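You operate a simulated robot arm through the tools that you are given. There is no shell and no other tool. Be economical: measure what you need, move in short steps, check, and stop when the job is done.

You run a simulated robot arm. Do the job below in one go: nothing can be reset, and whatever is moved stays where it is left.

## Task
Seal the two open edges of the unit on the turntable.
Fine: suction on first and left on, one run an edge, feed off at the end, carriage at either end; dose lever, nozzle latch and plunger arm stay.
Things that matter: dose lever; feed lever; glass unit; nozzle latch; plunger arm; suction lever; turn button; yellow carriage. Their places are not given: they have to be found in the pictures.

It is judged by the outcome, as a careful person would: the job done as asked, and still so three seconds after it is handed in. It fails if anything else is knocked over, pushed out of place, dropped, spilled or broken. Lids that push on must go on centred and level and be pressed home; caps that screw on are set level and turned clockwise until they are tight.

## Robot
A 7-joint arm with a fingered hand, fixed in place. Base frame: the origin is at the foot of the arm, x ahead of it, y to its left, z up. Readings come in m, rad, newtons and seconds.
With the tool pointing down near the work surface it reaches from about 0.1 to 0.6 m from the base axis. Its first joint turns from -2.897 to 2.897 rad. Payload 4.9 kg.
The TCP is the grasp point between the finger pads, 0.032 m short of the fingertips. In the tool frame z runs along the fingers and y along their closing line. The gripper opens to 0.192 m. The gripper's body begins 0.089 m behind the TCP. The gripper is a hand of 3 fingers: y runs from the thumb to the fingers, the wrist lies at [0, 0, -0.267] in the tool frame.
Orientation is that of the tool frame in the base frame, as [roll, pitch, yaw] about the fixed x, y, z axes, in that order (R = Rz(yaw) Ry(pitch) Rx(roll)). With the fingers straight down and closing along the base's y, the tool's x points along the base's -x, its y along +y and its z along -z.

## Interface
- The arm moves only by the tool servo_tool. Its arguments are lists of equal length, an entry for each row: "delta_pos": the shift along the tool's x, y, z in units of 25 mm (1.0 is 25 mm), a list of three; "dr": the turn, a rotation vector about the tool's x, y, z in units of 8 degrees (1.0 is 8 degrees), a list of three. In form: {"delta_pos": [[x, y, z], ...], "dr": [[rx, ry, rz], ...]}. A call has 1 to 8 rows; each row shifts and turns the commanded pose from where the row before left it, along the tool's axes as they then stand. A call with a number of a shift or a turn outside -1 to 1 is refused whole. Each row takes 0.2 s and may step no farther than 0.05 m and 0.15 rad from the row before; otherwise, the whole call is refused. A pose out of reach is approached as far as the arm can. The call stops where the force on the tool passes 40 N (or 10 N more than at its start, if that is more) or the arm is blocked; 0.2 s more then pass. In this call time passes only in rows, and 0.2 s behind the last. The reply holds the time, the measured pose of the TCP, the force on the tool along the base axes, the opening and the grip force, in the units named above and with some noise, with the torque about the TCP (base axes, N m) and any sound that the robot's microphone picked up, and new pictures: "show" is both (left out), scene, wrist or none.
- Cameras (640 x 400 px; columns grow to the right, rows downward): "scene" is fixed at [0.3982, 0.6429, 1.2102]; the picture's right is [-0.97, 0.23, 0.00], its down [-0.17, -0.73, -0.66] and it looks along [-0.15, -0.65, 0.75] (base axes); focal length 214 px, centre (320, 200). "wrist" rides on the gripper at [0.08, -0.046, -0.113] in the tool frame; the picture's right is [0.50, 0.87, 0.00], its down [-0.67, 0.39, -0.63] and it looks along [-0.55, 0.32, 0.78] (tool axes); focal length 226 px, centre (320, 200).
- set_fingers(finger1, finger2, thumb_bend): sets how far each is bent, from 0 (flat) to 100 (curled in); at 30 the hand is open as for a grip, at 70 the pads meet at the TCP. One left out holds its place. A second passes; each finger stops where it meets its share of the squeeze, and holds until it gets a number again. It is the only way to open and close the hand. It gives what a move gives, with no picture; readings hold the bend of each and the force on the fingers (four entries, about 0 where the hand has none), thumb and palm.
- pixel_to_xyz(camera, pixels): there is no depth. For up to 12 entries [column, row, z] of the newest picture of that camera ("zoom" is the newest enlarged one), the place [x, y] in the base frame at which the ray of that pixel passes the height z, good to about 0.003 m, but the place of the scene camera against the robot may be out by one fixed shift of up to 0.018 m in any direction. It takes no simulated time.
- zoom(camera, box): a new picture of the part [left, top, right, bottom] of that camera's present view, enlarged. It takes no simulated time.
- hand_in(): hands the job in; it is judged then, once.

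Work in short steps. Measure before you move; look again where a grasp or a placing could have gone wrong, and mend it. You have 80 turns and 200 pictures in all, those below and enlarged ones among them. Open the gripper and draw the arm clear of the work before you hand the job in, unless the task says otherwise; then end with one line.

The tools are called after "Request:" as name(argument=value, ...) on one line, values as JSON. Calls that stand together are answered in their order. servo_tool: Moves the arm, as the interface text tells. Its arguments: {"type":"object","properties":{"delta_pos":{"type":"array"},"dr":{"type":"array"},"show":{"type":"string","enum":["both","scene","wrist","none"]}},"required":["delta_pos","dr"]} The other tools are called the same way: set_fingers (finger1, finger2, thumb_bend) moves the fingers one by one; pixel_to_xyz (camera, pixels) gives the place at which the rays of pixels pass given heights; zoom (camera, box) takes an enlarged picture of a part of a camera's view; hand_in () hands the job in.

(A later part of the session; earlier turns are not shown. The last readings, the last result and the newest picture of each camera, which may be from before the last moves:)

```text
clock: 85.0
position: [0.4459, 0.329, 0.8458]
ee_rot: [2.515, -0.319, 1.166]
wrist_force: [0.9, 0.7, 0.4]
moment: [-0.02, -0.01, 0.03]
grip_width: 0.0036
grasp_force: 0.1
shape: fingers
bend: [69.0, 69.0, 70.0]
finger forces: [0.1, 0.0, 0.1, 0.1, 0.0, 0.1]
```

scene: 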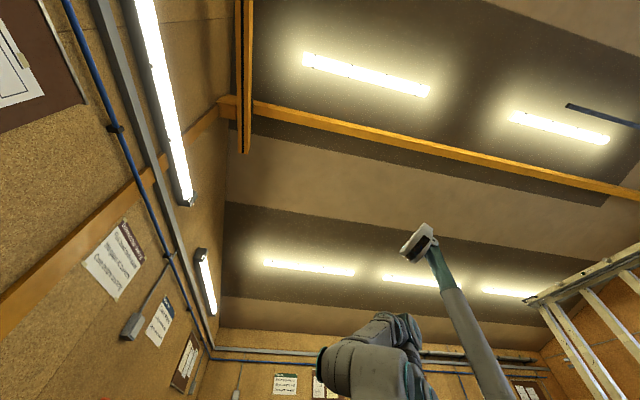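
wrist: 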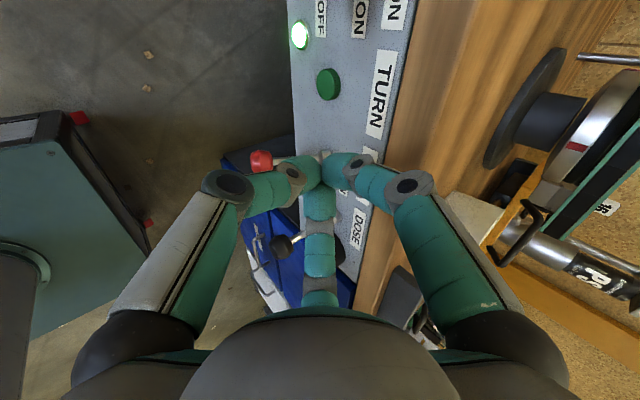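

Oriented. I bring the fingertips to about 3 cm in front of the button.

Request:
servo_tool(delta_pos=[[0.245, -0.317, 0.956], [0.245, -0.317, 0.956], [0.245, -0.317, 0.956], [0.245, -0.317, 0.956]], dr=[[0, 0, 0], [0, 0, 0], [0, 0, 0], [0, 0, 0]], show="wrist")

Request:
zoom(camera="wrist", box=[220, 20, 460, 220])

```text
clock: 86.0
position: [0.4933, 0.3675, 0.7618]
ee_rot: [2.514, -0.32, 1.17]
wrist_force: [-0.3, -0.8, -0.2]
moment: [-0.05, -0.01, 0.0]
grip_width: 0.0033
grasp_force: 0.0
shape: fingers
bend: [69.0, 69.0, 70.0]
finger forces: [0.0, 0.0, 0.0, 0.0, 0.0, 0.0]
```

wrist: 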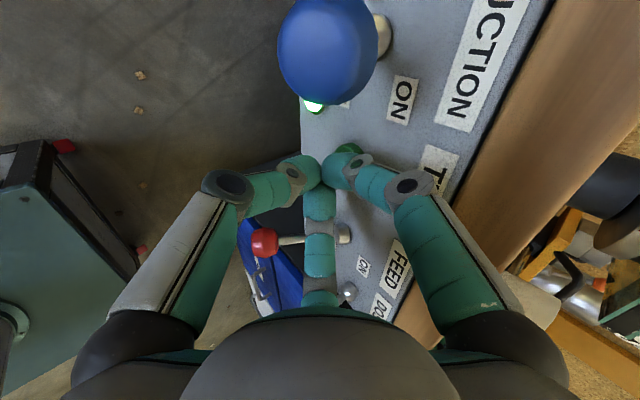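

```text
2.00 times, centred on (340, 120) of wrist
```

zoom: 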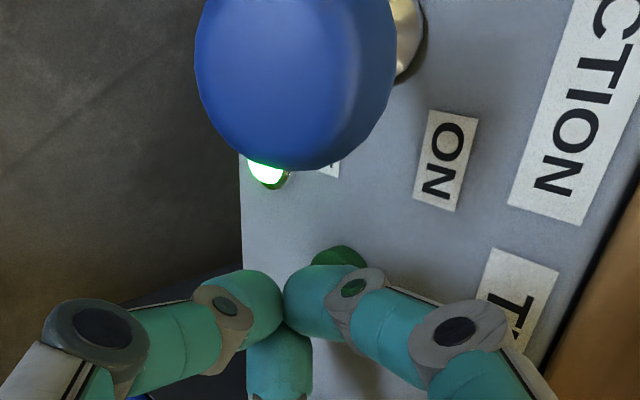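

Moving along +x should land on the button, projected at (352,160). I press forward in small steps.

Request:
servo_tool(delta_pos=[[0.168, 0.302, 0.287], [0.112, 0.202, 0.192], [0.112, 0.202, 0.192]], dr=[[0, 0, 0], [0, 0, 0], [0, 0, 0]], show="wrist")

```text
clock: 86.8
position: [0.5215, 0.3664, 0.7635]
ee_rot: [2.513, -0.318, 1.17]
wrist_force: [-12.1, 1.7, 5.8]
moment: [0.05, -0.02, 0.09]
grip_width: 0.0002
grasp_force: 9.3
shape: fingers
bend: [71.0, 69.0, 70.0]
finger forces: [18.7, 0.0, 0.0, 0.0, 0.0, 0.1]
heard: click
```

wrist: 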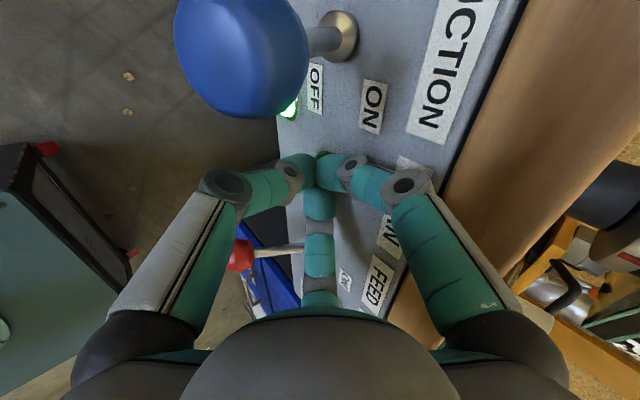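

A click was heard. I release the button, back away, and rise to see which way the table turned.

Request:
servo_tool(delta_pos=[[-0.374, -0.672, -0.639], [-0.374, -0.672, -0.639], [0, 0, -1], [0, 0, -1], [0, 0, -1], [0, 0, -1], [0, 0, -1], [0, 0, -1]], dr=[[0, 0, 0], [0, 0, 0], [0, 0, 0], [0, 0, 0], [0, 0, 0], [0, 0, 0], [0, 0, 0], [0, 0, 0]], show="wrist")

Request:
zoom(camera="wrist", box=[400, 0, 640, 240])

```text
clock: 88.6
position: [0.3749, 0.3674, 0.8798]
ee_rot: [2.513, -0.318, 1.169]
wrist_force: [-0.5, 0.1, -0.1]
moment: [0.04, -0.02, -0.03]
grip_width: 0.0032
grasp_force: 0.0
shape: fingers
bend: [70.0, 69.0, 70.0]
finger forces: [0.0, 0.0, 0.0, 0.0, 0.1, 0.0]
```

wrist: 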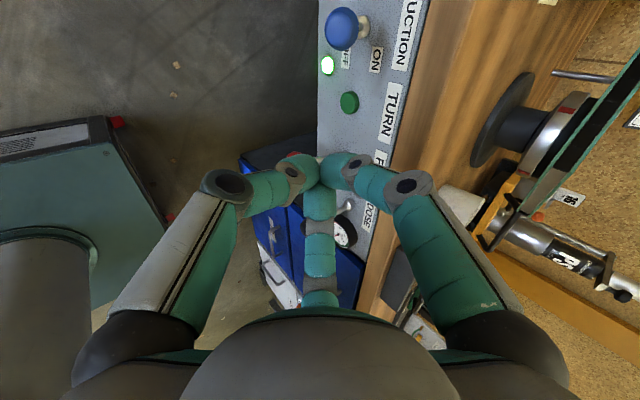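

```text
1.67 times, centred on (520, 120) of wrist
```

zoom: 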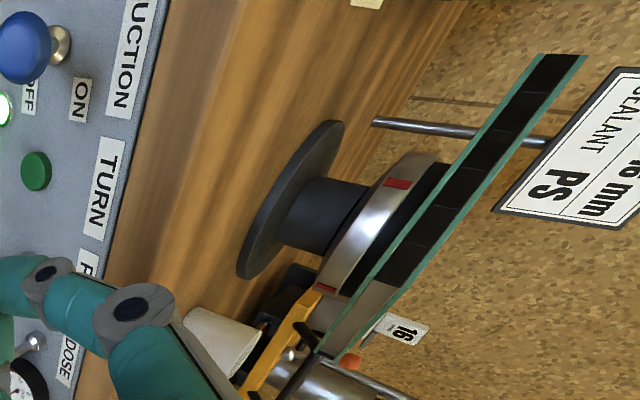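

The near edge now shows black segments with what looks like one pale segment at the -y end. I enlarge it.

Request:
zoom(camera="wrist", box=[500, 10, 640, 150])

Request:
zoom(camera="wrist", box=[490, 110, 618, 240])

```text
2.86 times, centred on (570, 80) of wrist
```

zoom: 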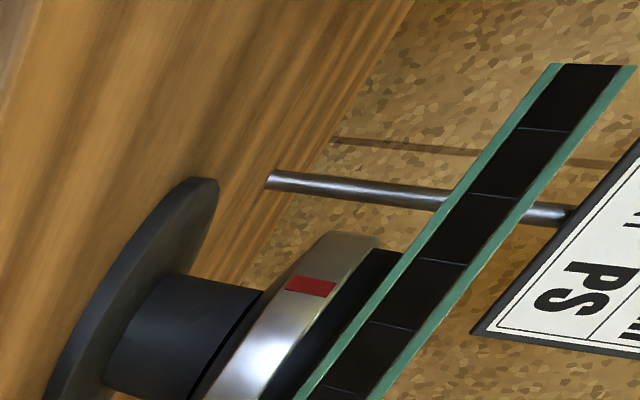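

```text
3.08 times, centred on (554, 175) of wrist
```

zoom: 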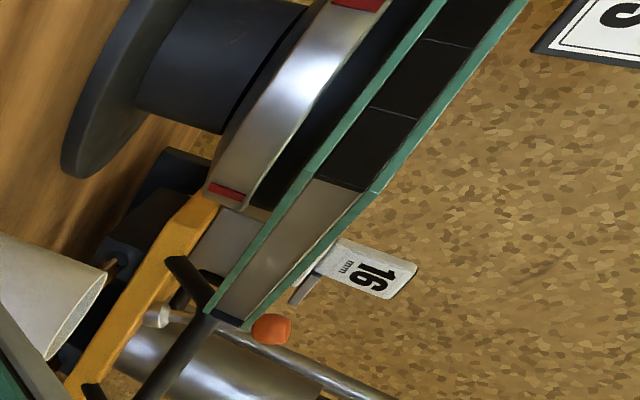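

I take a fresh picture to make sure the table has stopped turning and look once more.

Request:
servo_tool(delta_pos=[[0, -0.3, -0.5], [0, -0.3, -0.5], [0, -0.3, -0.5], [0, -0.3, -0.5]], dr=[[0, 0, 0], [0, 0, 0], [0, 0, 0], [0, 0, 0]], show="wrist")

Request:
zoom(camera="wrist", box=[440, 20, 640, 240])

```text
clock: 89.6
position: [0.3243, 0.3806, 0.9003]
ee_rot: [2.513, -0.32, 1.167]
wrist_force: [0.3, -0.6, -0.7]
moment: [-0.02, -0.04, 0.0]
grip_width: 0.003
grasp_force: 0.1
shape: fingers
bend: [70.0, 69.0, 70.0]
finger forces: [0.0, 0.0, 0.1, 0.0, 0.1, 0.1]
```

wrist: 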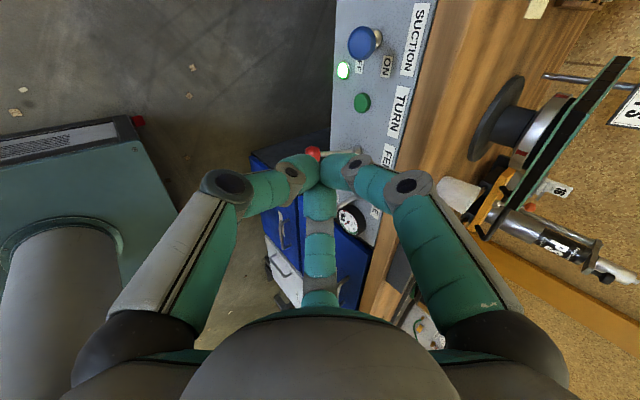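

```text
1.82 times, centred on (540, 130) of wrist
```

zoom: 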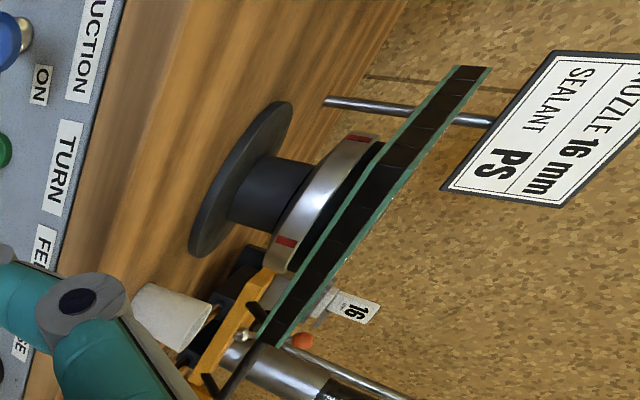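

The picture has changed; the table may still be turning. A closer look:

Request:
zoom(camera="wrist", box=[500, 40, 640, 128])

Request:
zoom(camera="wrist", box=[480, 120, 608, 220])

Request:
servo_tool(delta_pos=[[0, 0, 0], [0, 0, 0], [0, 0, 0], [0, 0, 0], [0, 0, 0], [0, 0, 0]], dr=[[0, 0, 0], [0, 0, 0], [0, 0, 0], [0, 0, 0], [0, 0, 0], [0, 0, 0]], show="wrist")

Request:
zoom(camera="wrist", box=[460, 40, 640, 220])

```text
4.55 times, centred on (570, 84) of wrist
```

zoom: 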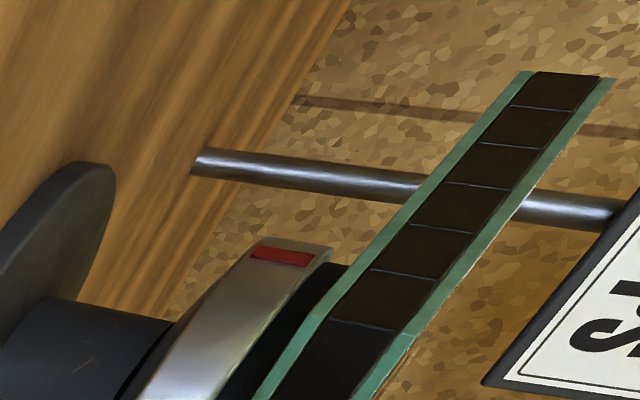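

```text
4.00 times, centred on (544, 170) of wrist
```

zoom: 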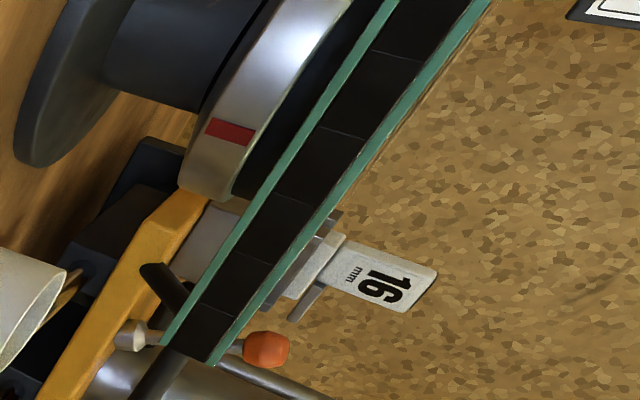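

```text
clock: 91.0
position: [0.3242, 0.3812, 0.8997]
ee_rot: [2.513, -0.317, 1.167]
wrist_force: [0.7, 0.5, 0.4]
moment: [0.01, -0.01, 0.03]
grip_width: 0.0027
grasp_force: 0.1
shape: fingers
bend: [70.0, 69.0, 70.0]
finger forces: [0.0, 0.1, 0.0, 0.0, 0.0, 0.0]
```

wrist: 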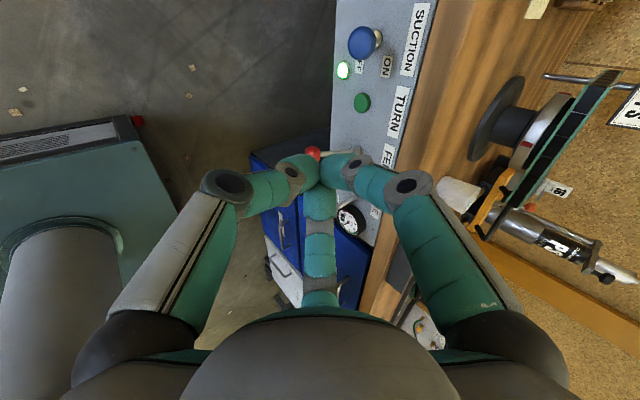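

```text
2.22 times, centred on (550, 130) of wrist
```

zoom: 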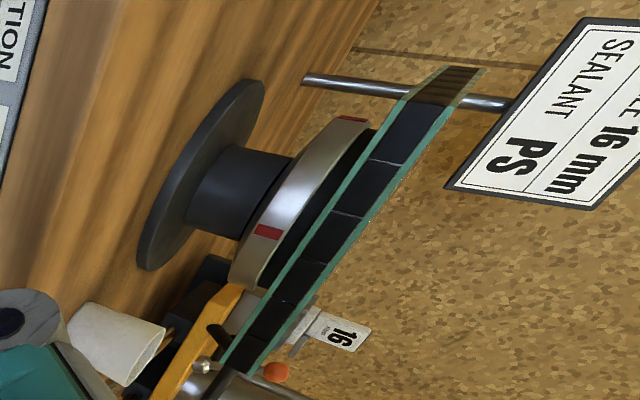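

The table is still turning slowly. I wait with idle rows and look again.

Request:
servo_tool(delta_pos=[[0, 0, 0], [0, 0, 0], [0, 0, 0], [0, 0, 0], [0, 0, 0], [0, 0, 0], [0, 0, 0], [0, 0, 0]], dr=[[0, 0, 0], [0, 0, 0], [0, 0, 0], [0, 0, 0], [0, 0, 0], [0, 0, 0], [0, 0, 0], [0, 0, 0]], show="wrist")

Request:
zoom(camera="wrist", box=[460, 40, 640, 220])

Request:
servo_tool(delta_pos=[[0, 0, 0], [0, 0, 0], [0, 0, 0], [0, 0, 0], [0, 0, 0], [0, 0, 0], [0, 0, 0], [0, 0, 0]], dr=[[0, 0, 0], [0, 0, 0], [0, 0, 0], [0, 0, 0], [0, 0, 0], [0, 0, 0], [0, 0, 0], [0, 0, 0]], show="wrist")

Request:
zoom(camera="wrist", box=[460, 40, 640, 220])

```text
clock: 92.8
position: [0.3225, 0.3803, 0.8992]
ee_rot: [2.513, -0.319, 1.167]
wrist_force: [0.8, 0.0, 0.1]
moment: [-0.02, -0.01, 0.03]
grip_width: 0.0032
grasp_force: 0.1
shape: fingers
bend: [70.0, 69.0, 70.0]
finger forces: [0.1, 0.0, 0.0, 0.0, 0.0, 0.0]
```

wrist: 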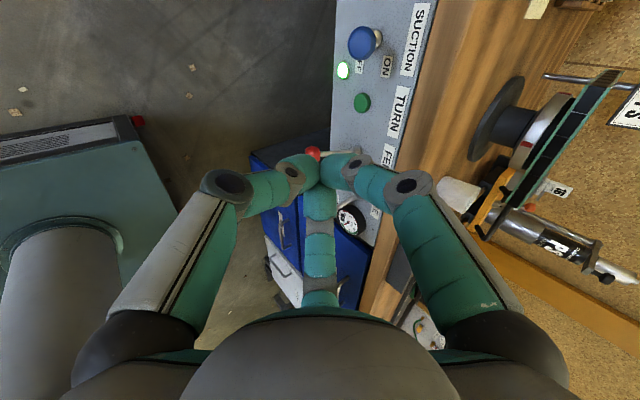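

```text
2.22 times, centred on (550, 130) of wrist
```

zoom: 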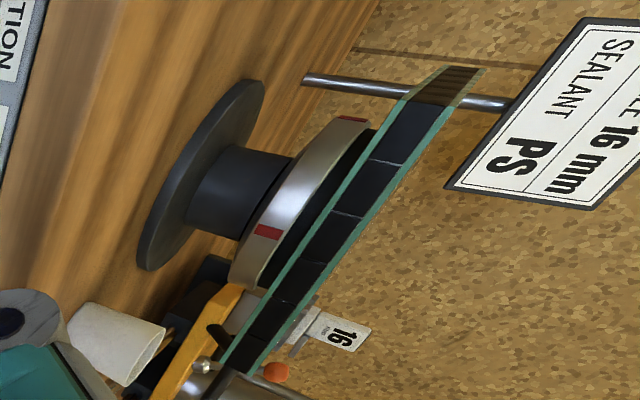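

```text
clock: 94.6
position: [0.3228, 0.3807, 0.9007]
ee_rot: [2.513, -0.318, 1.168]
wrist_force: [0.0, -0.8, 0.2]
moment: [0.0, -0.02, -0.03]
grip_width: 0.0031
grasp_force: 0.1
shape: fingers
bend: [70.0, 69.0, 70.0]
finger forces: [0.0, 0.1, 0.0, 0.0, 0.0, 0.0]
```

wrist: 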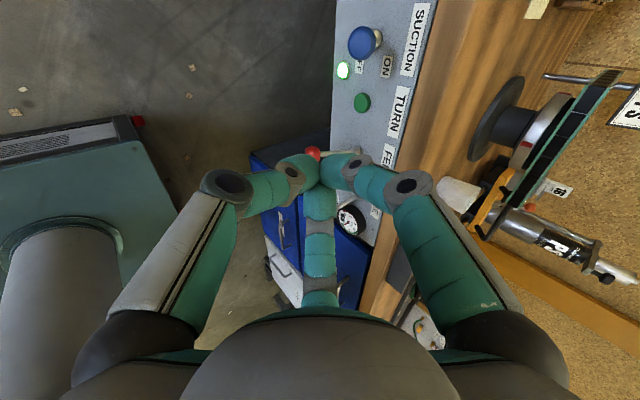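

```text
2.22 times, centred on (550, 130) of wrist
```

zoom: 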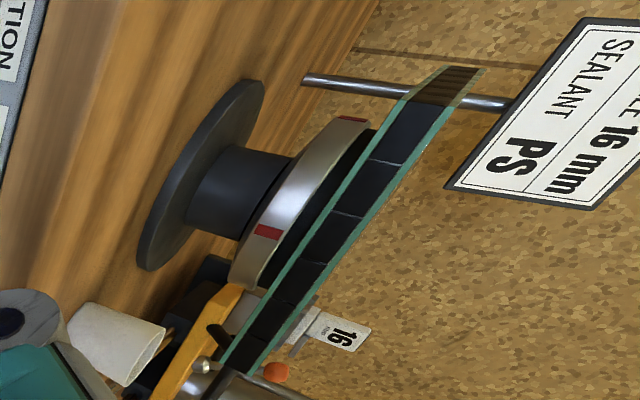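

The table has settled: it turned clockwise, and the freshly run edge now faces the robot, black from end to end. To see the edge now facing the nozzle, I roll −210° so the camera sits on the -y side, then move across.

Request:
servo_tool(delta_pos=[[0, 0, 0], [0, 0, 0], [0, 0, 0], [0, 0, 0], [0, 0, 0], [0, 0, 0], [0, 0, 0], [0, 0, 0]], dr=[[0, 0, -1], [0, 0, -1], [0, 0, -1], [0, 0, -1], [0, 0, -1], [0, 0, -1], [0, 0, -1], [0, 0, -1]], show="none")

Request:
servo_tool(delta_pos=[[0, 0, 0], [0, 0, 0], [0, 0, 0], [0, 0, 0], [0, 0, 0], [0, 0, 0], [0, 0, 0], [0, 0, 0]], dr=[[0, 0, -1], [0, 0, -1], [0, 0, -1], [0, 0, -1], [0, 0, -1], [0, 0, -1], [0, 0, -1], [0, 0, -1]], show="none")

Request:
servo_tool(delta_pos=[[0, 0, 0], [0, 0, 0], [0, 0, 0], [0, 0, 0], [0, 0, 0], [0, 0, 0], [0, 0, 0], [0, 0, 0]], dr=[[0, 0, -1], [0, 0, -1], [0, 0, -1], [0, 0, -1], [0, 0, -1], [0, 0, -1], [0, 0, -1], [0, 0, -1]], show="wrist")

```text
clock: 96.4
position: [0.3231, 0.3808, 0.9006]
ee_rot: [2.542, 0.374, 2.067]
wrist_force: [-0.7, -0.3, 0.6]
moment: [-0.02, 0.0, -0.01]
grip_width: 0.0033
grasp_force: 0.1
shape: fingers
bend: [70.0, 69.0, 70.0]
finger forces: [0.1, 0.0, 0.0, 0.1, 0.0, 0.0]
```

```text
clock: 98.2
position: [0.323, 0.379, 0.9015]
ee_rot: [-3.014, 0.684, -2.938]
wrist_force: [-0.5, 0.1, -0.3]
moment: [-0.02, -0.04, 0.0]
grip_width: 0.0032
grasp_force: 0.0
shape: fingers
bend: [70.0, 69.0, 70.0]
finger forces: [0.0, 0.0, 0.0, 0.0, 0.0, 0.0]
```

```text
clock: 100.0
position: [0.3229, 0.3797, 0.9001]
ee_rot: [-2.469, 0.191, -1.8]
wrist_force: [0.1, 0.1, -0.3]
moment: [-0.01, -0.02, 0.02]
grip_width: 0.0033
grasp_force: 0.1
shape: fingers
bend: [70.0, 69.0, 70.0]
finger forces: [0.0, 0.0, 0.0, 0.1, 0.1, 0.0]
```

wrist: 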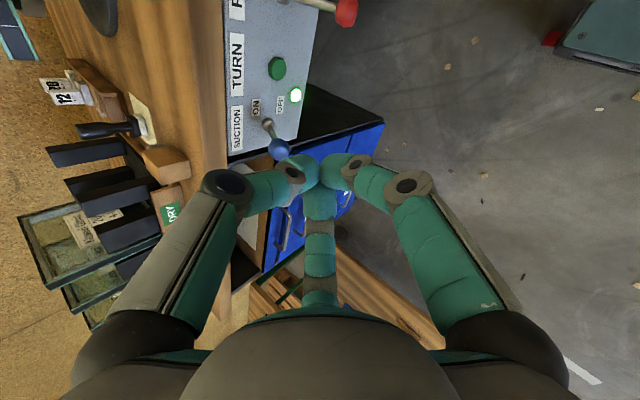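

It works, and the camera is on the -y side now. I move across toward y≈0.15 and up for a view of the edge facing the nozzle.

Request:
servo_tool(delta_pos=[[0.79, -0.97, -0.03], [0.79, -0.97, -0.03], [0.79, -0.97, -0.03], [0.79, -0.97, -0.03], [0.79, -0.97, -0.03], [0.79, -0.97, -0.03], [0.79, -0.97, -0.03], [0.79, -0.97, -0.03]], dr=[[0, 0, 0], [0, 0, 0], [0, 0, 0], [0, 0, 0], [0, 0, 0], [0, 0, 0], [0, 0, 0], [0, 0, 0]], show="wrist")

Request:
zoom(camera="wrist", box=[0, 0, 240, 180])

```text
clock: 101.8
position: [0.4264, 0.1727, 0.9923]
ee_rot: [-2.471, 0.192, -1.798]
wrist_force: [0.6, -0.1, 0.6]
moment: [0.0, -0.03, -0.02]
grip_width: 0.0032
grasp_force: 0.0
shape: fingers
bend: [70.0, 69.0, 70.0]
finger forces: [0.1, 0.0, 0.0, 0.0, 0.1, 0.1]
```

wrist: 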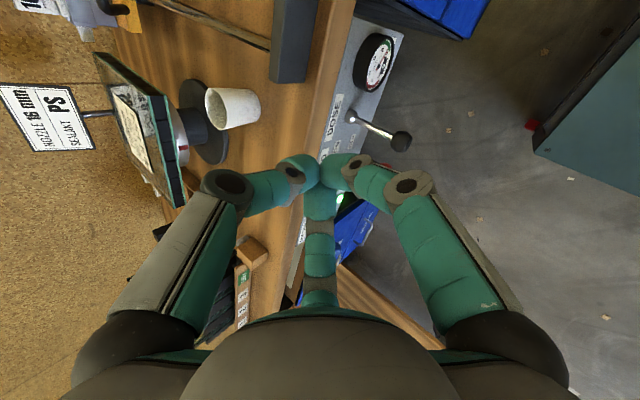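

```text
2.22 times, centred on (120, 90) of wrist
```

zoom: 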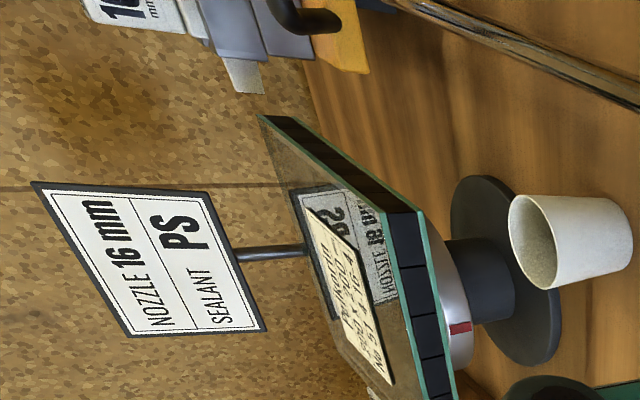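

The edge now facing the nozzle looks black and segmented, so already filled. I enlarge to be sure before pressing Turn again.

Request:
zoom(camera="wrist", box=[88, 44, 184, 104])

Request:
zoom(camera="wrist", box=[110, 80, 206, 140])

```text
6.67 times, centred on (136, 74) of wrist
```

zoom: 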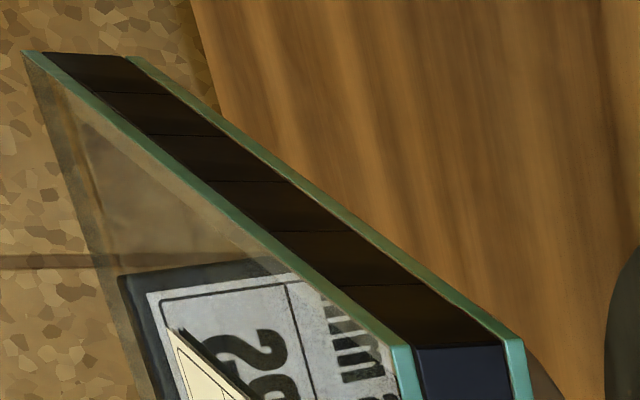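

```text
6.67 times, centred on (158, 110) of wrist
```

zoom: 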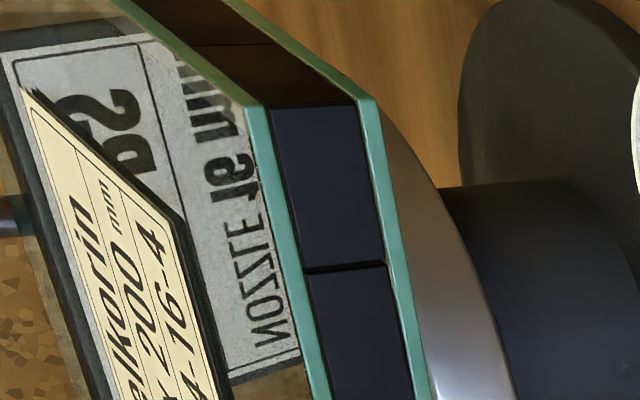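

It's confirmed: the edge at the nozzle is filled flush, so only the far edge remains open and one more clockwise turn is needed. I go back to the button with a roll that keeps fingers away from the suction knob.

Request:
servo_tool(delta_pos=[[0, 0, 0], [0, 0, 0], [0, 0, 0], [0, 0, 0], [0, 0, 0], [0, 0, 0], [0, 0, 0], [0, 0, 0]], dr=[[0, 0, 1], [0, 0, 1], [0, 0, 1], [0, 0, 1], [0, 0, 1], [0, 0, 1], [0, 0, 1], [0, 0, 1]], show="none")

Request:
servo_tool(delta_pos=[[0, 0, 0], [0.446, 0.954, 0.714], [0.446, 0.954, 0.714], [0.446, 0.954, 0.714], [0.446, 0.954, 0.714], [0.446, 0.954, 0.714], [0.446, 0.954, 0.714], [0.446, 0.954, 0.714]], dr=[[0, 0, 1], [0, 0, 0], [0, 0, 0], [0, 0, 0], [0, 0, 0], [0, 0, 0], [0, 0, 0], [0, 0, 0]], show="wrist")

```text
clock: 103.6
position: [0.4247, 0.1714, 0.9924]
ee_rot: [-3.018, 0.685, -2.944]
wrist_force: [0.4, -0.3, -1.1]
moment: [0.02, -0.02, 0.03]
grip_width: 0.0034
grasp_force: 0.1
shape: fingers
bend: [70.0, 69.0, 70.0]
finger forces: [0.0, 0.0, 0.0, 0.0, 0.1, 0.0]
```

```text
clock: 105.4
position: [0.4427, 0.3394, 0.8488]
ee_rot: [-3.131, 0.695, -3.121]
wrist_force: [-0.2, -0.5, 0.2]
moment: [0.01, 0.01, 0.02]
grip_width: 0.0033
grasp_force: 0.0
shape: fingers
bend: [70.0, 69.0, 70.0]
finger forces: [0.0, 0.0, 0.0, 0.0, 0.0, 0.1]
```

wrist: 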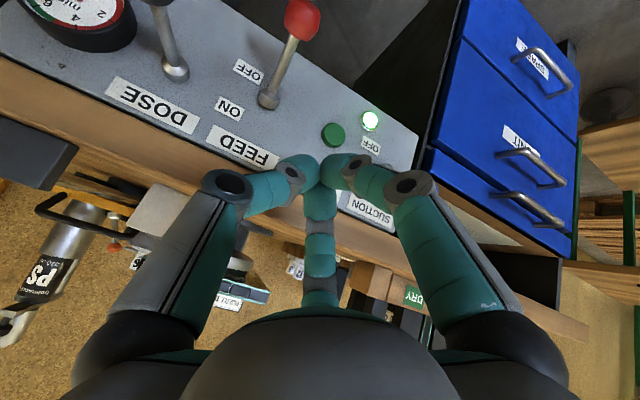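

A good view; the button is at (333,134). I go to the same pre-press point and press as before.

Request:
servo_tool(delta_pos=[[0.171, 0.276, 0.99], [0.171, 0.276, 0.99], [0.171, 0.276, 0.99], [0.171, 0.276, 0.99]], dr=[[0, 0, 0], [0, 0, 0], [0, 0, 0], [0, 0, 0]], show="none")

Request:
servo_tool(delta_pos=[[-0.346, 0, 0.288], [-0.231, 0, 0.192], [-0.231, 0, 0.192]], dr=[[0, 0, 0], [0, 0, 0], [0, 0, 0]], show="wrist")

```text
clock: 106.4
position: [0.4947, 0.3685, 0.7591]
ee_rot: [-3.13, 0.695, -3.12]
wrist_force: [0.2, 0.5, 0.2]
moment: [-0.02, 0.05, -0.02]
grip_width: 0.0031
grasp_force: 0.0
shape: fingers
bend: [70.0, 69.0, 70.0]
finger forces: [0.0, 0.1, 0.1, 0.0, 0.2, 0.0]
```

```text
clock: 107.2
position: [0.518, 0.365, 0.7593]
ee_rot: [-3.13, 0.694, -3.118]
wrist_force: [-7.9, 0.7, 1.2]
moment: [0.02, 0.03, 0.06]
grip_width: 0.0041
grasp_force: 5.0
shape: fingers
bend: [69.0, 71.0, 70.0]
finger forces: [0.0, 11.2, 0.0, 0.0, 0.1, 0.1]
heard: click
```

wrist: 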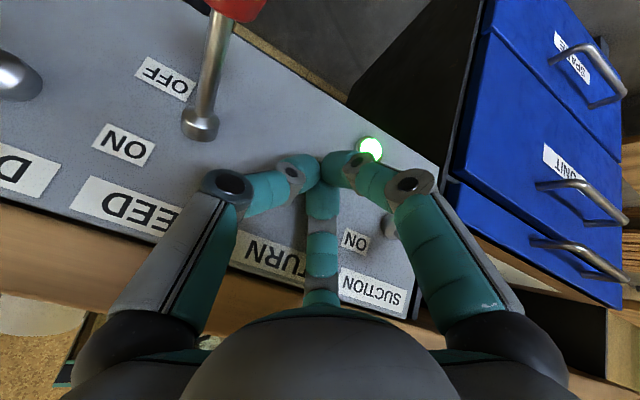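

Clicked again. I release, rise, go back to the viewing place and roll −72° to inspect the edge at the nozzle.

Request:
servo_tool(delta_pos=[[0.769, 0, -0.639], [0.769, 0, -0.639], [0, 0, -1], [0, 0, -1], [0, 0, -1], [0, 0, -1]], dr=[[0, 0, 0], [0, 0, 0], [0, 0, 0], [0, 0, 0], [0, 0, 0], [0, 0, 0]], show="none")

Request:
servo_tool(delta_pos=[[-0.577, -0.975, -0.52], [-0.577, -0.975, -0.52], [-0.577, -0.975, -0.52], [-0.577, -0.975, -0.52], [-0.577, -0.975, -0.52], [-0.577, -0.975, -0.52], [-0.577, -0.975, -0.52], [-0.577, -0.975, -0.52]], dr=[[0, 0, 0], [0, 0, 0], [0, 0, 0], [0, 0, 0], [0, 0, 0], [0, 0, 0], [0, 0, 0], [0, 0, 0]], show="none")

Request:
servo_tool(delta_pos=[[0, 0, 0], [0, 0, 0], [0, 0, 0], [0, 0, 0], [0, 0, 0], [0, 0, 0], [0, 0, 0], [0, 0, 0]], dr=[[0, 0, -1], [0, 0, -1], [0, 0, -1], [0, 0, -1], [0, 0, -1], [0, 0, -1], [0, 0, -1], [0, 0, -1]], show="wrist")

Request:
zoom(camera="wrist", box=[80, 30, 240, 130])

```text
clock: 108.6
position: [0.4045, 0.3648, 0.8358]
ee_rot: [-3.129, 0.695, -3.118]
wrist_force: [-1.0, -0.3, 0.0]
moment: [-0.01, -0.01, 0.0]
grip_width: 0.0036
grasp_force: 0.1
shape: fingers
bend: [69.0, 70.0, 70.0]
finger forces: [0.0, 0.1, 0.0, 0.0, 0.0, 0.1]
```

```text
clock: 110.4
position: [0.4294, 0.1699, 0.9905]
ee_rot: [-3.131, 0.696, -3.118]
wrist_force: [-0.5, 0.1, 0.4]
moment: [0.01, -0.02, 0.03]
grip_width: 0.0038
grasp_force: 0.0
shape: fingers
bend: [69.0, 70.0, 70.0]
finger forces: [0.1, 0.0, 0.0, 0.1, 0.1, 0.1]
```

```text
clock: 112.2
position: [0.43, 0.1714, 0.9917]
ee_rot: [-2.494, 0.274, -1.912]
wrist_force: [-1.1, 0.3, 0.4]
moment: [0.02, 0.01, 0.02]
grip_width: 0.0038
grasp_force: 0.1
shape: fingers
bend: [69.0, 70.0, 70.0]
finger forces: [0.1, 0.1, 0.0, 0.0, 0.1, 0.0]
```

wrist: 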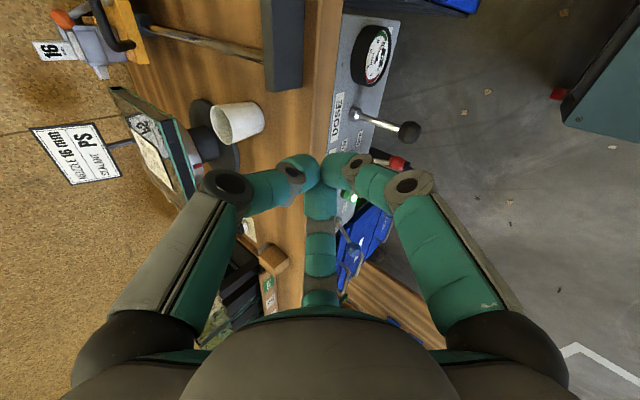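

```text
4.00 times, centred on (160, 80) of wrist
5 turns are left
```

zoom: 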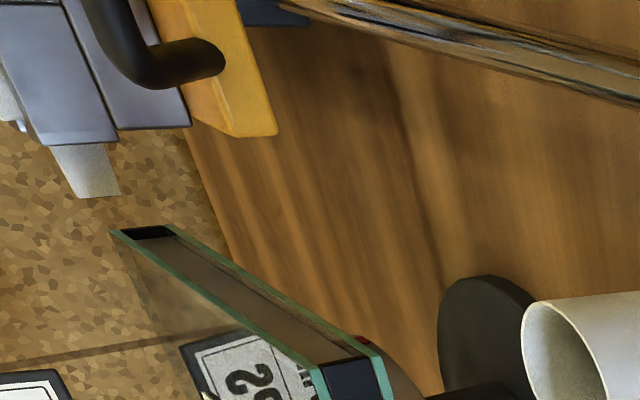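

The edge now at the nozzle is grey and recessed: the open one. Few turns are left, so I chain steps at known coordinates: feed ON as before, retreat, then over to the carriage handle, with pictures to check.

Request:
servo_tool(delta_pos=[[0, 0, 0], [0, 0, 0], [0, 0, 0], [0, 0, 0], [0, 0, 0]], dr=[[0, 0, 1], [0.3356, 0.4978, 0.72], [0.3356, 0.4978, 0.72], [0.3356, 0.4978, 0.72], [0.3356, 0.4978, 0.72]], show="none")

Request:
servo_tool(delta_pos=[[-0.069, 0.954, 0.1], [-0.069, 0.954, 0.1], [-0.069, 0.954, 0.1], [-0.069, 0.954, 0.1], [-0.069, 0.954, 0.1], [-0.069, 0.954, 0.1], [-0.069, 0.954, 0.1], [-0.069, 0.954, 0.1]], dr=[[0, 0, 0], [0, 0, 0], [0, 0, 0], [0, 0, 0], [0, 0, 0], [0, 0, 0], [0, 0, 0], [0, 0, 0]], show="none")

Request:
set_fingers(finger1=54, finger2=54, thumb_bend=54)

Request:
servo_tool(delta_pos=[[0.272, 0.399, 0.94], [0.272, 0.399, 0.94], [0.272, 0.399, 0.94], [0.272, 0.399, 0.94], [0, 0, 1], [0, 0, 1], [0, 0, 1], [0, 0, 1]], dr=[[0, 0, 0], [0, 0, 0], [0, 0, 0], [0, 0, 0], [0, 0, 0], [0, 0, 0], [0, 0, 0], [0, 0, 0]], show="wrist")

Request:
set_fingers(finger1=70, finger2=70, thumb_bend=70)

Request:
servo_tool(delta_pos=[[-0.098, -0.36, -0.748], [-0.224, -0.403, -0.659], [-0.349, -0.447, -0.57], [-0.475, -0.49, -0.481], [-0.188, -0.208, -0.224]], dr=[[0, 0, 0], [0, 0, 0], [0, 0, 0], [0, 0, 0], [0, 0, 0]], show="wrist")

Request:
servo_tool(delta_pos=[[0.115, 0.17, 0.246]], dr=[[0, 0, 0]], show="none")

Request:
set_fingers(finger1=53, finger2=53, thumb_bend=53)

Request:
servo_tool(delta_pos=[[0, 0, -1], [0, 0, -1], [0, 0, -1], [0, 0, -1], [0, 0, -1], [0, 0, -1]], dr=[[0, 0, 0], [0, 0, 0], [0, 0, 0], [0, 0, 0], [0, 0, 0], [0, 0, 0]], show="wrist")

Request:
servo_tool(delta_pos=[[0, 0, 0], [0, 0, 0], [0, 0, 0], [0, 0, 0], [0, 0, 0], [0, 0, 0], [0, 0, 0], [0, 0, 0]], dr=[[-0.3356, -0.4978, -0.72], [-0.3356, -0.4978, -0.72], [-0.3356, -0.4978, -0.72], [-0.3356, -0.4978, -0.72], [0, 0, -1], [0, 0, -1], [0, 0, -1], [0, 0, -1]], show="none")

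Request:
servo_tool(delta_pos=[[0, 0, 0], [0.98, -0.57, -0.349], [0.98, -0.57, -0.349], [0.98, -0.57, -0.349], [0.98, -0.57, -0.349], [0.98, -0.57, -0.349], [0.98, -0.57, -0.349], [0.98, -0.57, -0.349]], dr=[[0, 0, -0.25], [0, 0, 0], [0, 0, 0], [0, 0, 0], [0, 0, 0], [0, 0, 0], [0, 0, 0], [0, 0, 0]], show="none")

Request:
servo_tool(delta_pos=[[0.98, -0.57, -0.349], [0.98, -0.57, -0.349], [0.98, -0.57, -0.349], [0.98, -0.57, -0.349], [0, -0.724, 0.602], [0, -0.724, 0.602], [0, -0.724, 0.602], [0, -0.724, 0.602]], dr=[[0, 0, 0], [0, 0, 0], [0, 0, 0], [0, 0, 0], [0, 0, 0], [0, 0, 0], [0, 0, 0], [0, 0, 0]], show="wrist")

Request:
servo_tool(delta_pos=[[0, -0.724, 0.602], [0, -0.724, 0.602], [0, -0.724, 0.602], [0, -0.724, 0.602], [0, -0.724, 0.602], [0, -0.724, 0.602]], dr=[[0, 0, 0], [0, 0, 0], [0, 0, 0], [0, 0, 0], [0, 0, 0], [0, 0, 0]], show="wrist")

```text
clock: 113.4
position: [0.4292, 0.1713, 0.9913]
ee_rot: [-2.53, 0.361, -2.556]
wrist_force: [-0.3, 0.4, -0.5]
moment: [-0.04, 0.03, 0.03]
grip_width: 0.0037
grasp_force: 0.0
shape: fingers
bend: [69.0, 70.0, 70.0]
finger forces: [0.0, 0.0, 0.0, 0.0, 0.0, 0.0]
```

```text
clock: 115.2
position: [0.3983, 0.3231, 0.8762]
ee_rot: [-2.53, 0.362, -2.558]
wrist_force: [0.2, 0.2, 0.5]
moment: [-0.04, -0.01, 0.03]
grip_width: 0.0039
grasp_force: 0.1
shape: fingers
bend: [69.0, 70.0, 70.0]
finger forces: [0.1, 0.0, 0.1, 0.1, 0.0, 0.0]
```

```text
clock: 116.2
position: [0.3976, 0.3221, 0.8773]
ee_rot: [-2.53, 0.361, -2.555]
wrist_force: [-0.7, -0.2, -0.2]
moment: [-0.03, -0.01, 0.01]
grip_width: 0.0661
grasp_force: 0.0
shape: fingers
bend: [54.0, 54.0, 54.0]
finger forces: [0.1, 0.1, 0.0, 0.1, 0.0, 0.0]
```

```text
clock: 118.0
position: [0.4745, 0.2778, 0.6971]
ee_rot: [-2.529, 0.361, -2.555]
wrist_force: [0.4, 0.3, -0.3]
moment: [-0.01, 0.01, 0.01]
grip_width: 0.0666
grasp_force: 0.0
shape: fingers
bend: [54.0, 54.0, 54.0]
finger forces: [0.1, 0.0, 0.1, 0.0, 0.0, 0.1]
```

wrist: 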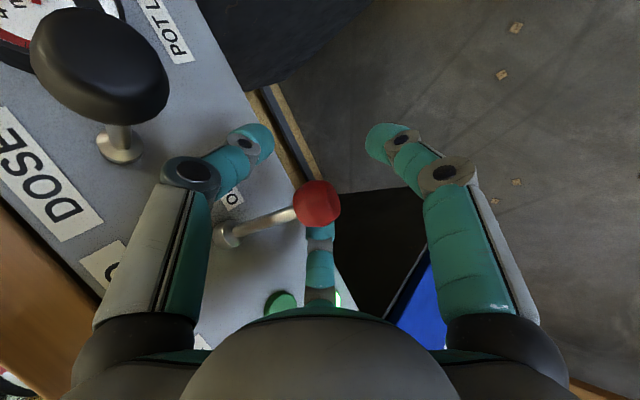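

```text
clock: 119.0
position: [0.4739, 0.2785, 0.6976]
ee_rot: [-2.53, 0.362, -2.555]
wrist_force: [3.4, -2.2, 0.3]
moment: [-0.03, -0.03, 0.02]
grip_width: 0.0058
grasp_force: 3.2
shape: fingers
bend: [70.0, 68.0, 69.0]
finger forces: [0.0, 2.5, 0.0, 0.0, 4.2, 0.1]
```

```text
clock: 120.2
position: [0.4752, 0.2793, 0.7853]
ee_rot: [-2.529, 0.356, -2.554]
wrist_force: [1.7, -4.8, -13.2]
moment: [0.0, 0.19, -0.07]
grip_width: 0.0076
grasp_force: 6.9
shape: fingers
bend: [69.0, 69.0, 68.0]
finger forces: [1.5, 7.4, 0.0, 0.0, 4.3, 0.0]
```

wrist: 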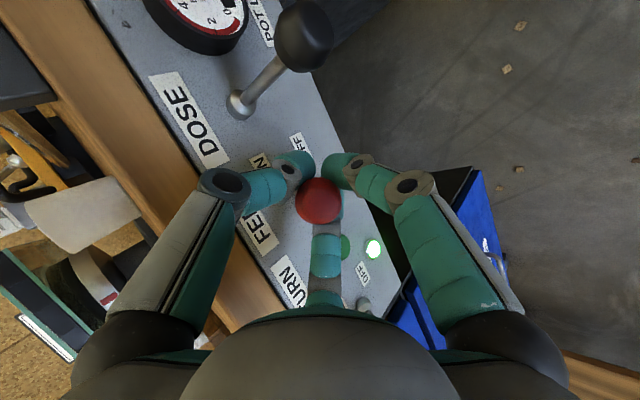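

```text
clock: 120.6
position: [0.4772, 0.2801, 0.7803]
ee_rot: [-2.532, 0.364, -2.555]
wrist_force: [-1.6, -2.0, 2.0]
moment: [0.03, 0.03, 0.0]
grip_width: 0.0069
grasp_force: 4.6
shape: fingers
bend: [69.0, 70.0, 68.0]
finger forces: [0.0, 4.0, 0.1, 0.1, 5.0, 0.1]
```

```text
clock: 121.6
position: [0.4756, 0.2787, 0.7779]
ee_rot: [-2.529, 0.362, -2.554]
wrist_force: [0.3, 0.4, -0.5]
moment: [0.01, -0.02, -0.01]
grip_width: 0.0707
grasp_force: 0.1
shape: fingers
bend: [53.0, 53.0, 53.0]
finger forces: [0.0, 0.0, 0.0, 0.0, 0.0, 0.1]
```

```text
clock: 123.0
position: [0.3906, 0.3276, 0.8948]
ee_rot: [-2.53, 0.361, -2.556]
wrist_force: [0.7, -0.3, 0.9]
moment: [0.0, -0.01, 0.01]
grip_width: 0.0707
grasp_force: 0.1
shape: fingers
bend: [53.0, 53.0, 53.0]
finger forces: [0.0, 0.1, 0.0, 0.1, 0.1, 0.0]
```

wrist: 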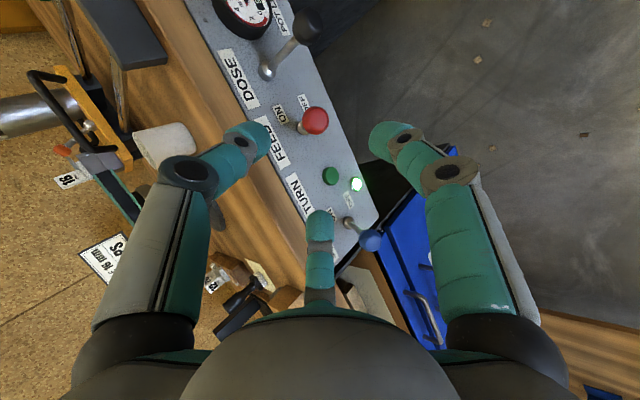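

```text
clock: 124.8
position: [0.3916, 0.3274, 0.8932]
ee_rot: [-2.446, 0.012, -1.583]
wrist_force: [0.7, 0.6, 0.1]
moment: [0.04, -0.02, -0.02]
grip_width: 0.0708
grasp_force: 0.1
shape: fingers
bend: [53.0, 53.0, 53.0]
finger forces: [0.0, 0.0, 0.0, 0.1, 0.0, 0.0]
```

```text
clock: 126.6
position: [0.4318, 0.1569, 1.0035]
ee_rot: [-2.447, -0.009, -1.557]
wrist_force: [-0.4, 0.3, 0.6]
moment: [0.0, 0.01, 0.01]
grip_width: 0.071
grasp_force: 0.0
shape: fingers
bend: [53.0, 53.0, 53.0]
finger forces: [0.1, 0.0, 0.0, 0.1, 0.0, 0.1]
```

```text
clock: 128.4
position: [0.5483, 0.0605, 1.0694]
ee_rot: [-2.446, -0.01, -1.557]
wrist_force: [0.5, 0.3, -0.3]
moment: [-0.03, 0.07, 0.06]
grip_width: 0.0712
grasp_force: 0.1
shape: fingers
bend: [53.0, 53.0, 53.0]
finger forces: [0.0, 0.0, 0.0, 0.0, 0.0, 0.1]
```

wrist: 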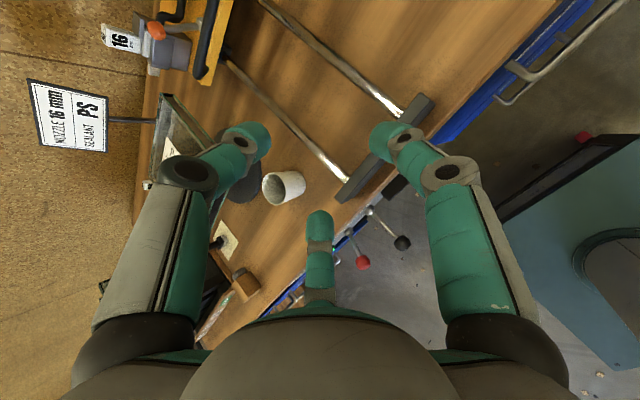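

```text
clock: 129.8
position: [0.6898, 0.0623, 1.0708]
ee_rot: [-2.447, -0.01, -1.557]
wrist_force: [-0.3, -0.1, -0.3]
moment: [0.01, 0.01, 0.03]
grip_width: 0.0709
grasp_force: 0.1
shape: fingers
bend: [53.0, 53.0, 53.0]
finger forces: [0.0, 0.1, 0.0, 0.1, 0.0, 0.0]
4 turns are left
```

wrist: 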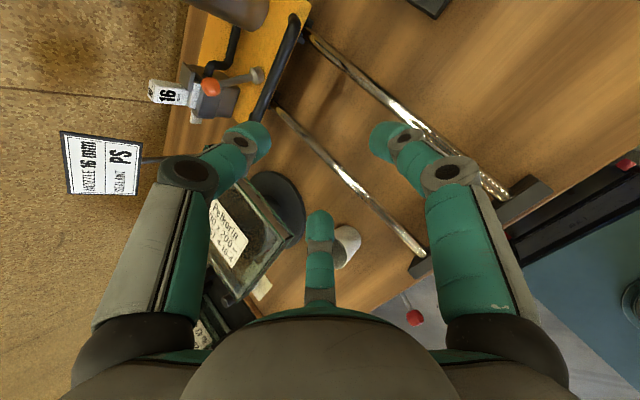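

Feed is ON (red knob raised at (313,121)) and the hand is over the rails. Now I grip the handle at the far end with the same relative placement, thumb on top, and pull 4 cm, which keeps the nozzle off the glass, to check the hold.

Request:
servo_tool(delta_pos=[[0.016, -0.588, 0.918], [0.016, -0.588, 0.918], [0.016, -0.588, 0.918], [0.016, -0.588, 0.918], [0.016, -0.588, 0.918], [0, -0.139, 0.897], [0, -0.139, 0.897], [0, -0.139, 0.897]], dr=[[0, 0, 0], [0, 0, 0], [0, 0, 0], [0, 0, 0], [0, 0, 0], [0, 0, 0], [0, 0, 0], [0, 0, 0]], show="wrist")

Request:
servo_tool(delta_pos=[[0, 0.28, 0.964]], dr=[[0, 0, 0]], show="wrist")

Request:
set_fingers(finger1=66, finger2=66, thumb_bend=66)

Request:
set_fingers(finger1=68, finger2=67, thumb_bend=70)

Request:
zoom(camera="wrist", box=[160, 50, 480, 250])

Request:
servo_tool(delta_pos=[[-0.005, 0.307, -0.256], [-0.005, 0.307, -0.256], [-0.005, 0.307, -0.256], [-0.005, 0.307, -0.256]], dr=[[0, 0, 0], [0, 0, 0], [0, 0, 0], [0, 0, 0]], show="wrist")

Request:
zoom(camera="wrist", box=[160, 50, 480, 250])

```text
clock: 131.6
position: [0.8677, 0.0622, 0.9828]
ee_rot: [-2.45, -0.01, -1.557]
wrist_force: [-2.8, -0.1, -3.2]
moment: [0.01, 0.08, -0.05]
grip_width: 0.0744
grasp_force: 2.3
shape: fingers
bend: [52.0, 52.0, 53.0]
finger forces: [2.8, 1.7, 0.1, 0.0, 0.1, 0.0]
```

wrist: 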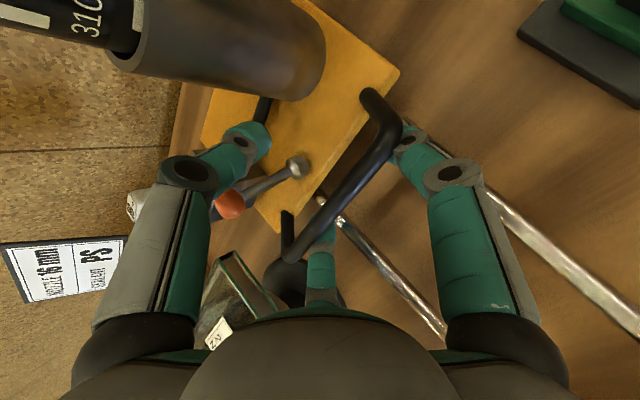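

```text
clock: 132.0
position: [0.8794, 0.0636, 0.9633]
ee_rot: [-2.442, -0.008, -1.557]
wrist_force: [0.5, -0.2, 1.0]
moment: [-0.01, 0.06, -0.01]
grip_width: 0.0715
grasp_force: 0.0
shape: fingers
bend: [53.0, 53.0, 53.0]
finger forces: [0.0, 0.1, 0.0, 0.0, 0.0, 0.1]
```

wrist: 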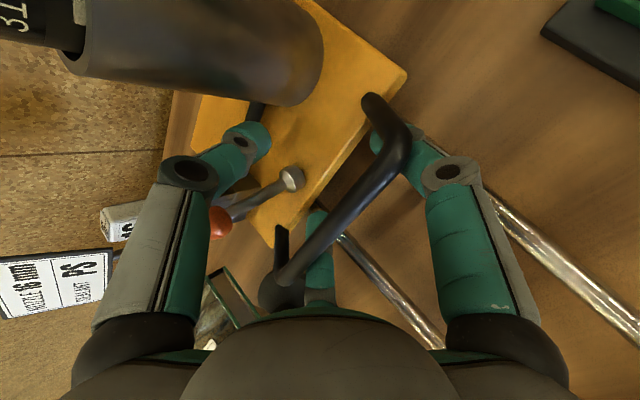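

```text
clock: 133.0
position: [0.8802, 0.0631, 0.9594]
ee_rot: [-2.45, -0.009, -1.557]
wrist_force: [-3.4, -1.7, -9.1]
moment: [0.05, -0.18, 0.0]
grip_width: 0.0232
grasp_force: 4.7
shape: fingers
bend: [64.0, 65.0, 66.0]
finger forces: [5.5, 3.8, 0.1, 0.0, 0.1, 0.2]
```

```text
clock: 134.0
position: [0.8789, 0.0629, 0.9597]
ee_rot: [-2.449, -0.01, -1.557]
wrist_force: [-4.3, -2.9, -12.0]
moment: [0.1, -0.22, -0.02]
grip_width: 0.0153
grasp_force: 6.4
shape: fingers
bend: [64.0, 65.0, 70.0]
finger forces: [7.5, 5.1, 0.0, 0.0, 0.1, 0.0]
```

```text
2.00 times, centred on (320, 150) of wrist
```

zoom: 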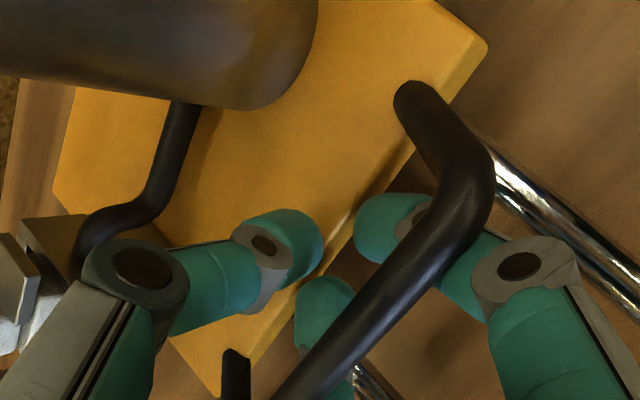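

```text
clock: 135.0
position: [0.8407, 0.0634, 0.9637]
ee_rot: [-2.443, -0.009, -1.554]
wrist_force: [2.8, 0.7, 3.8]
moment: [-0.01, -0.02, 0.0]
grip_width: 0.0102
grasp_force: 1.9
shape: fingers
bend: [68.0, 67.0, 68.0]
finger forces: [0.0, 0.0, 0.0, 0.0, 3.2, 0.0]
```

wrist: 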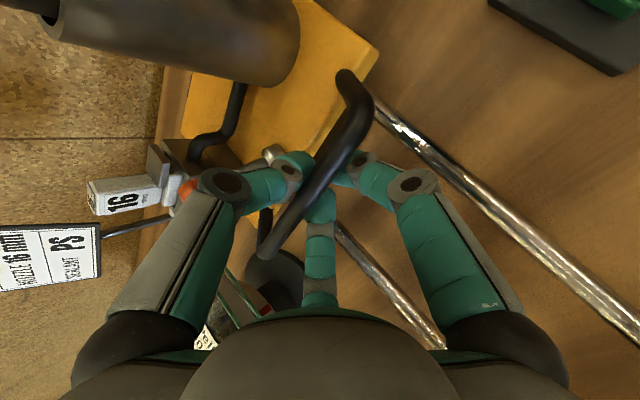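

```text
2.00 times, centred on (320, 150) of wrist
3 turns are left
```

zoom: 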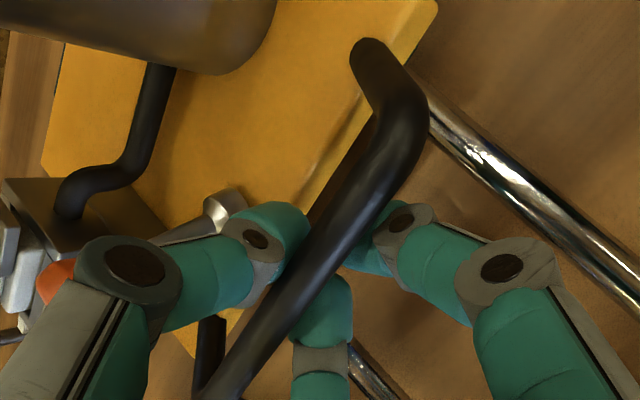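

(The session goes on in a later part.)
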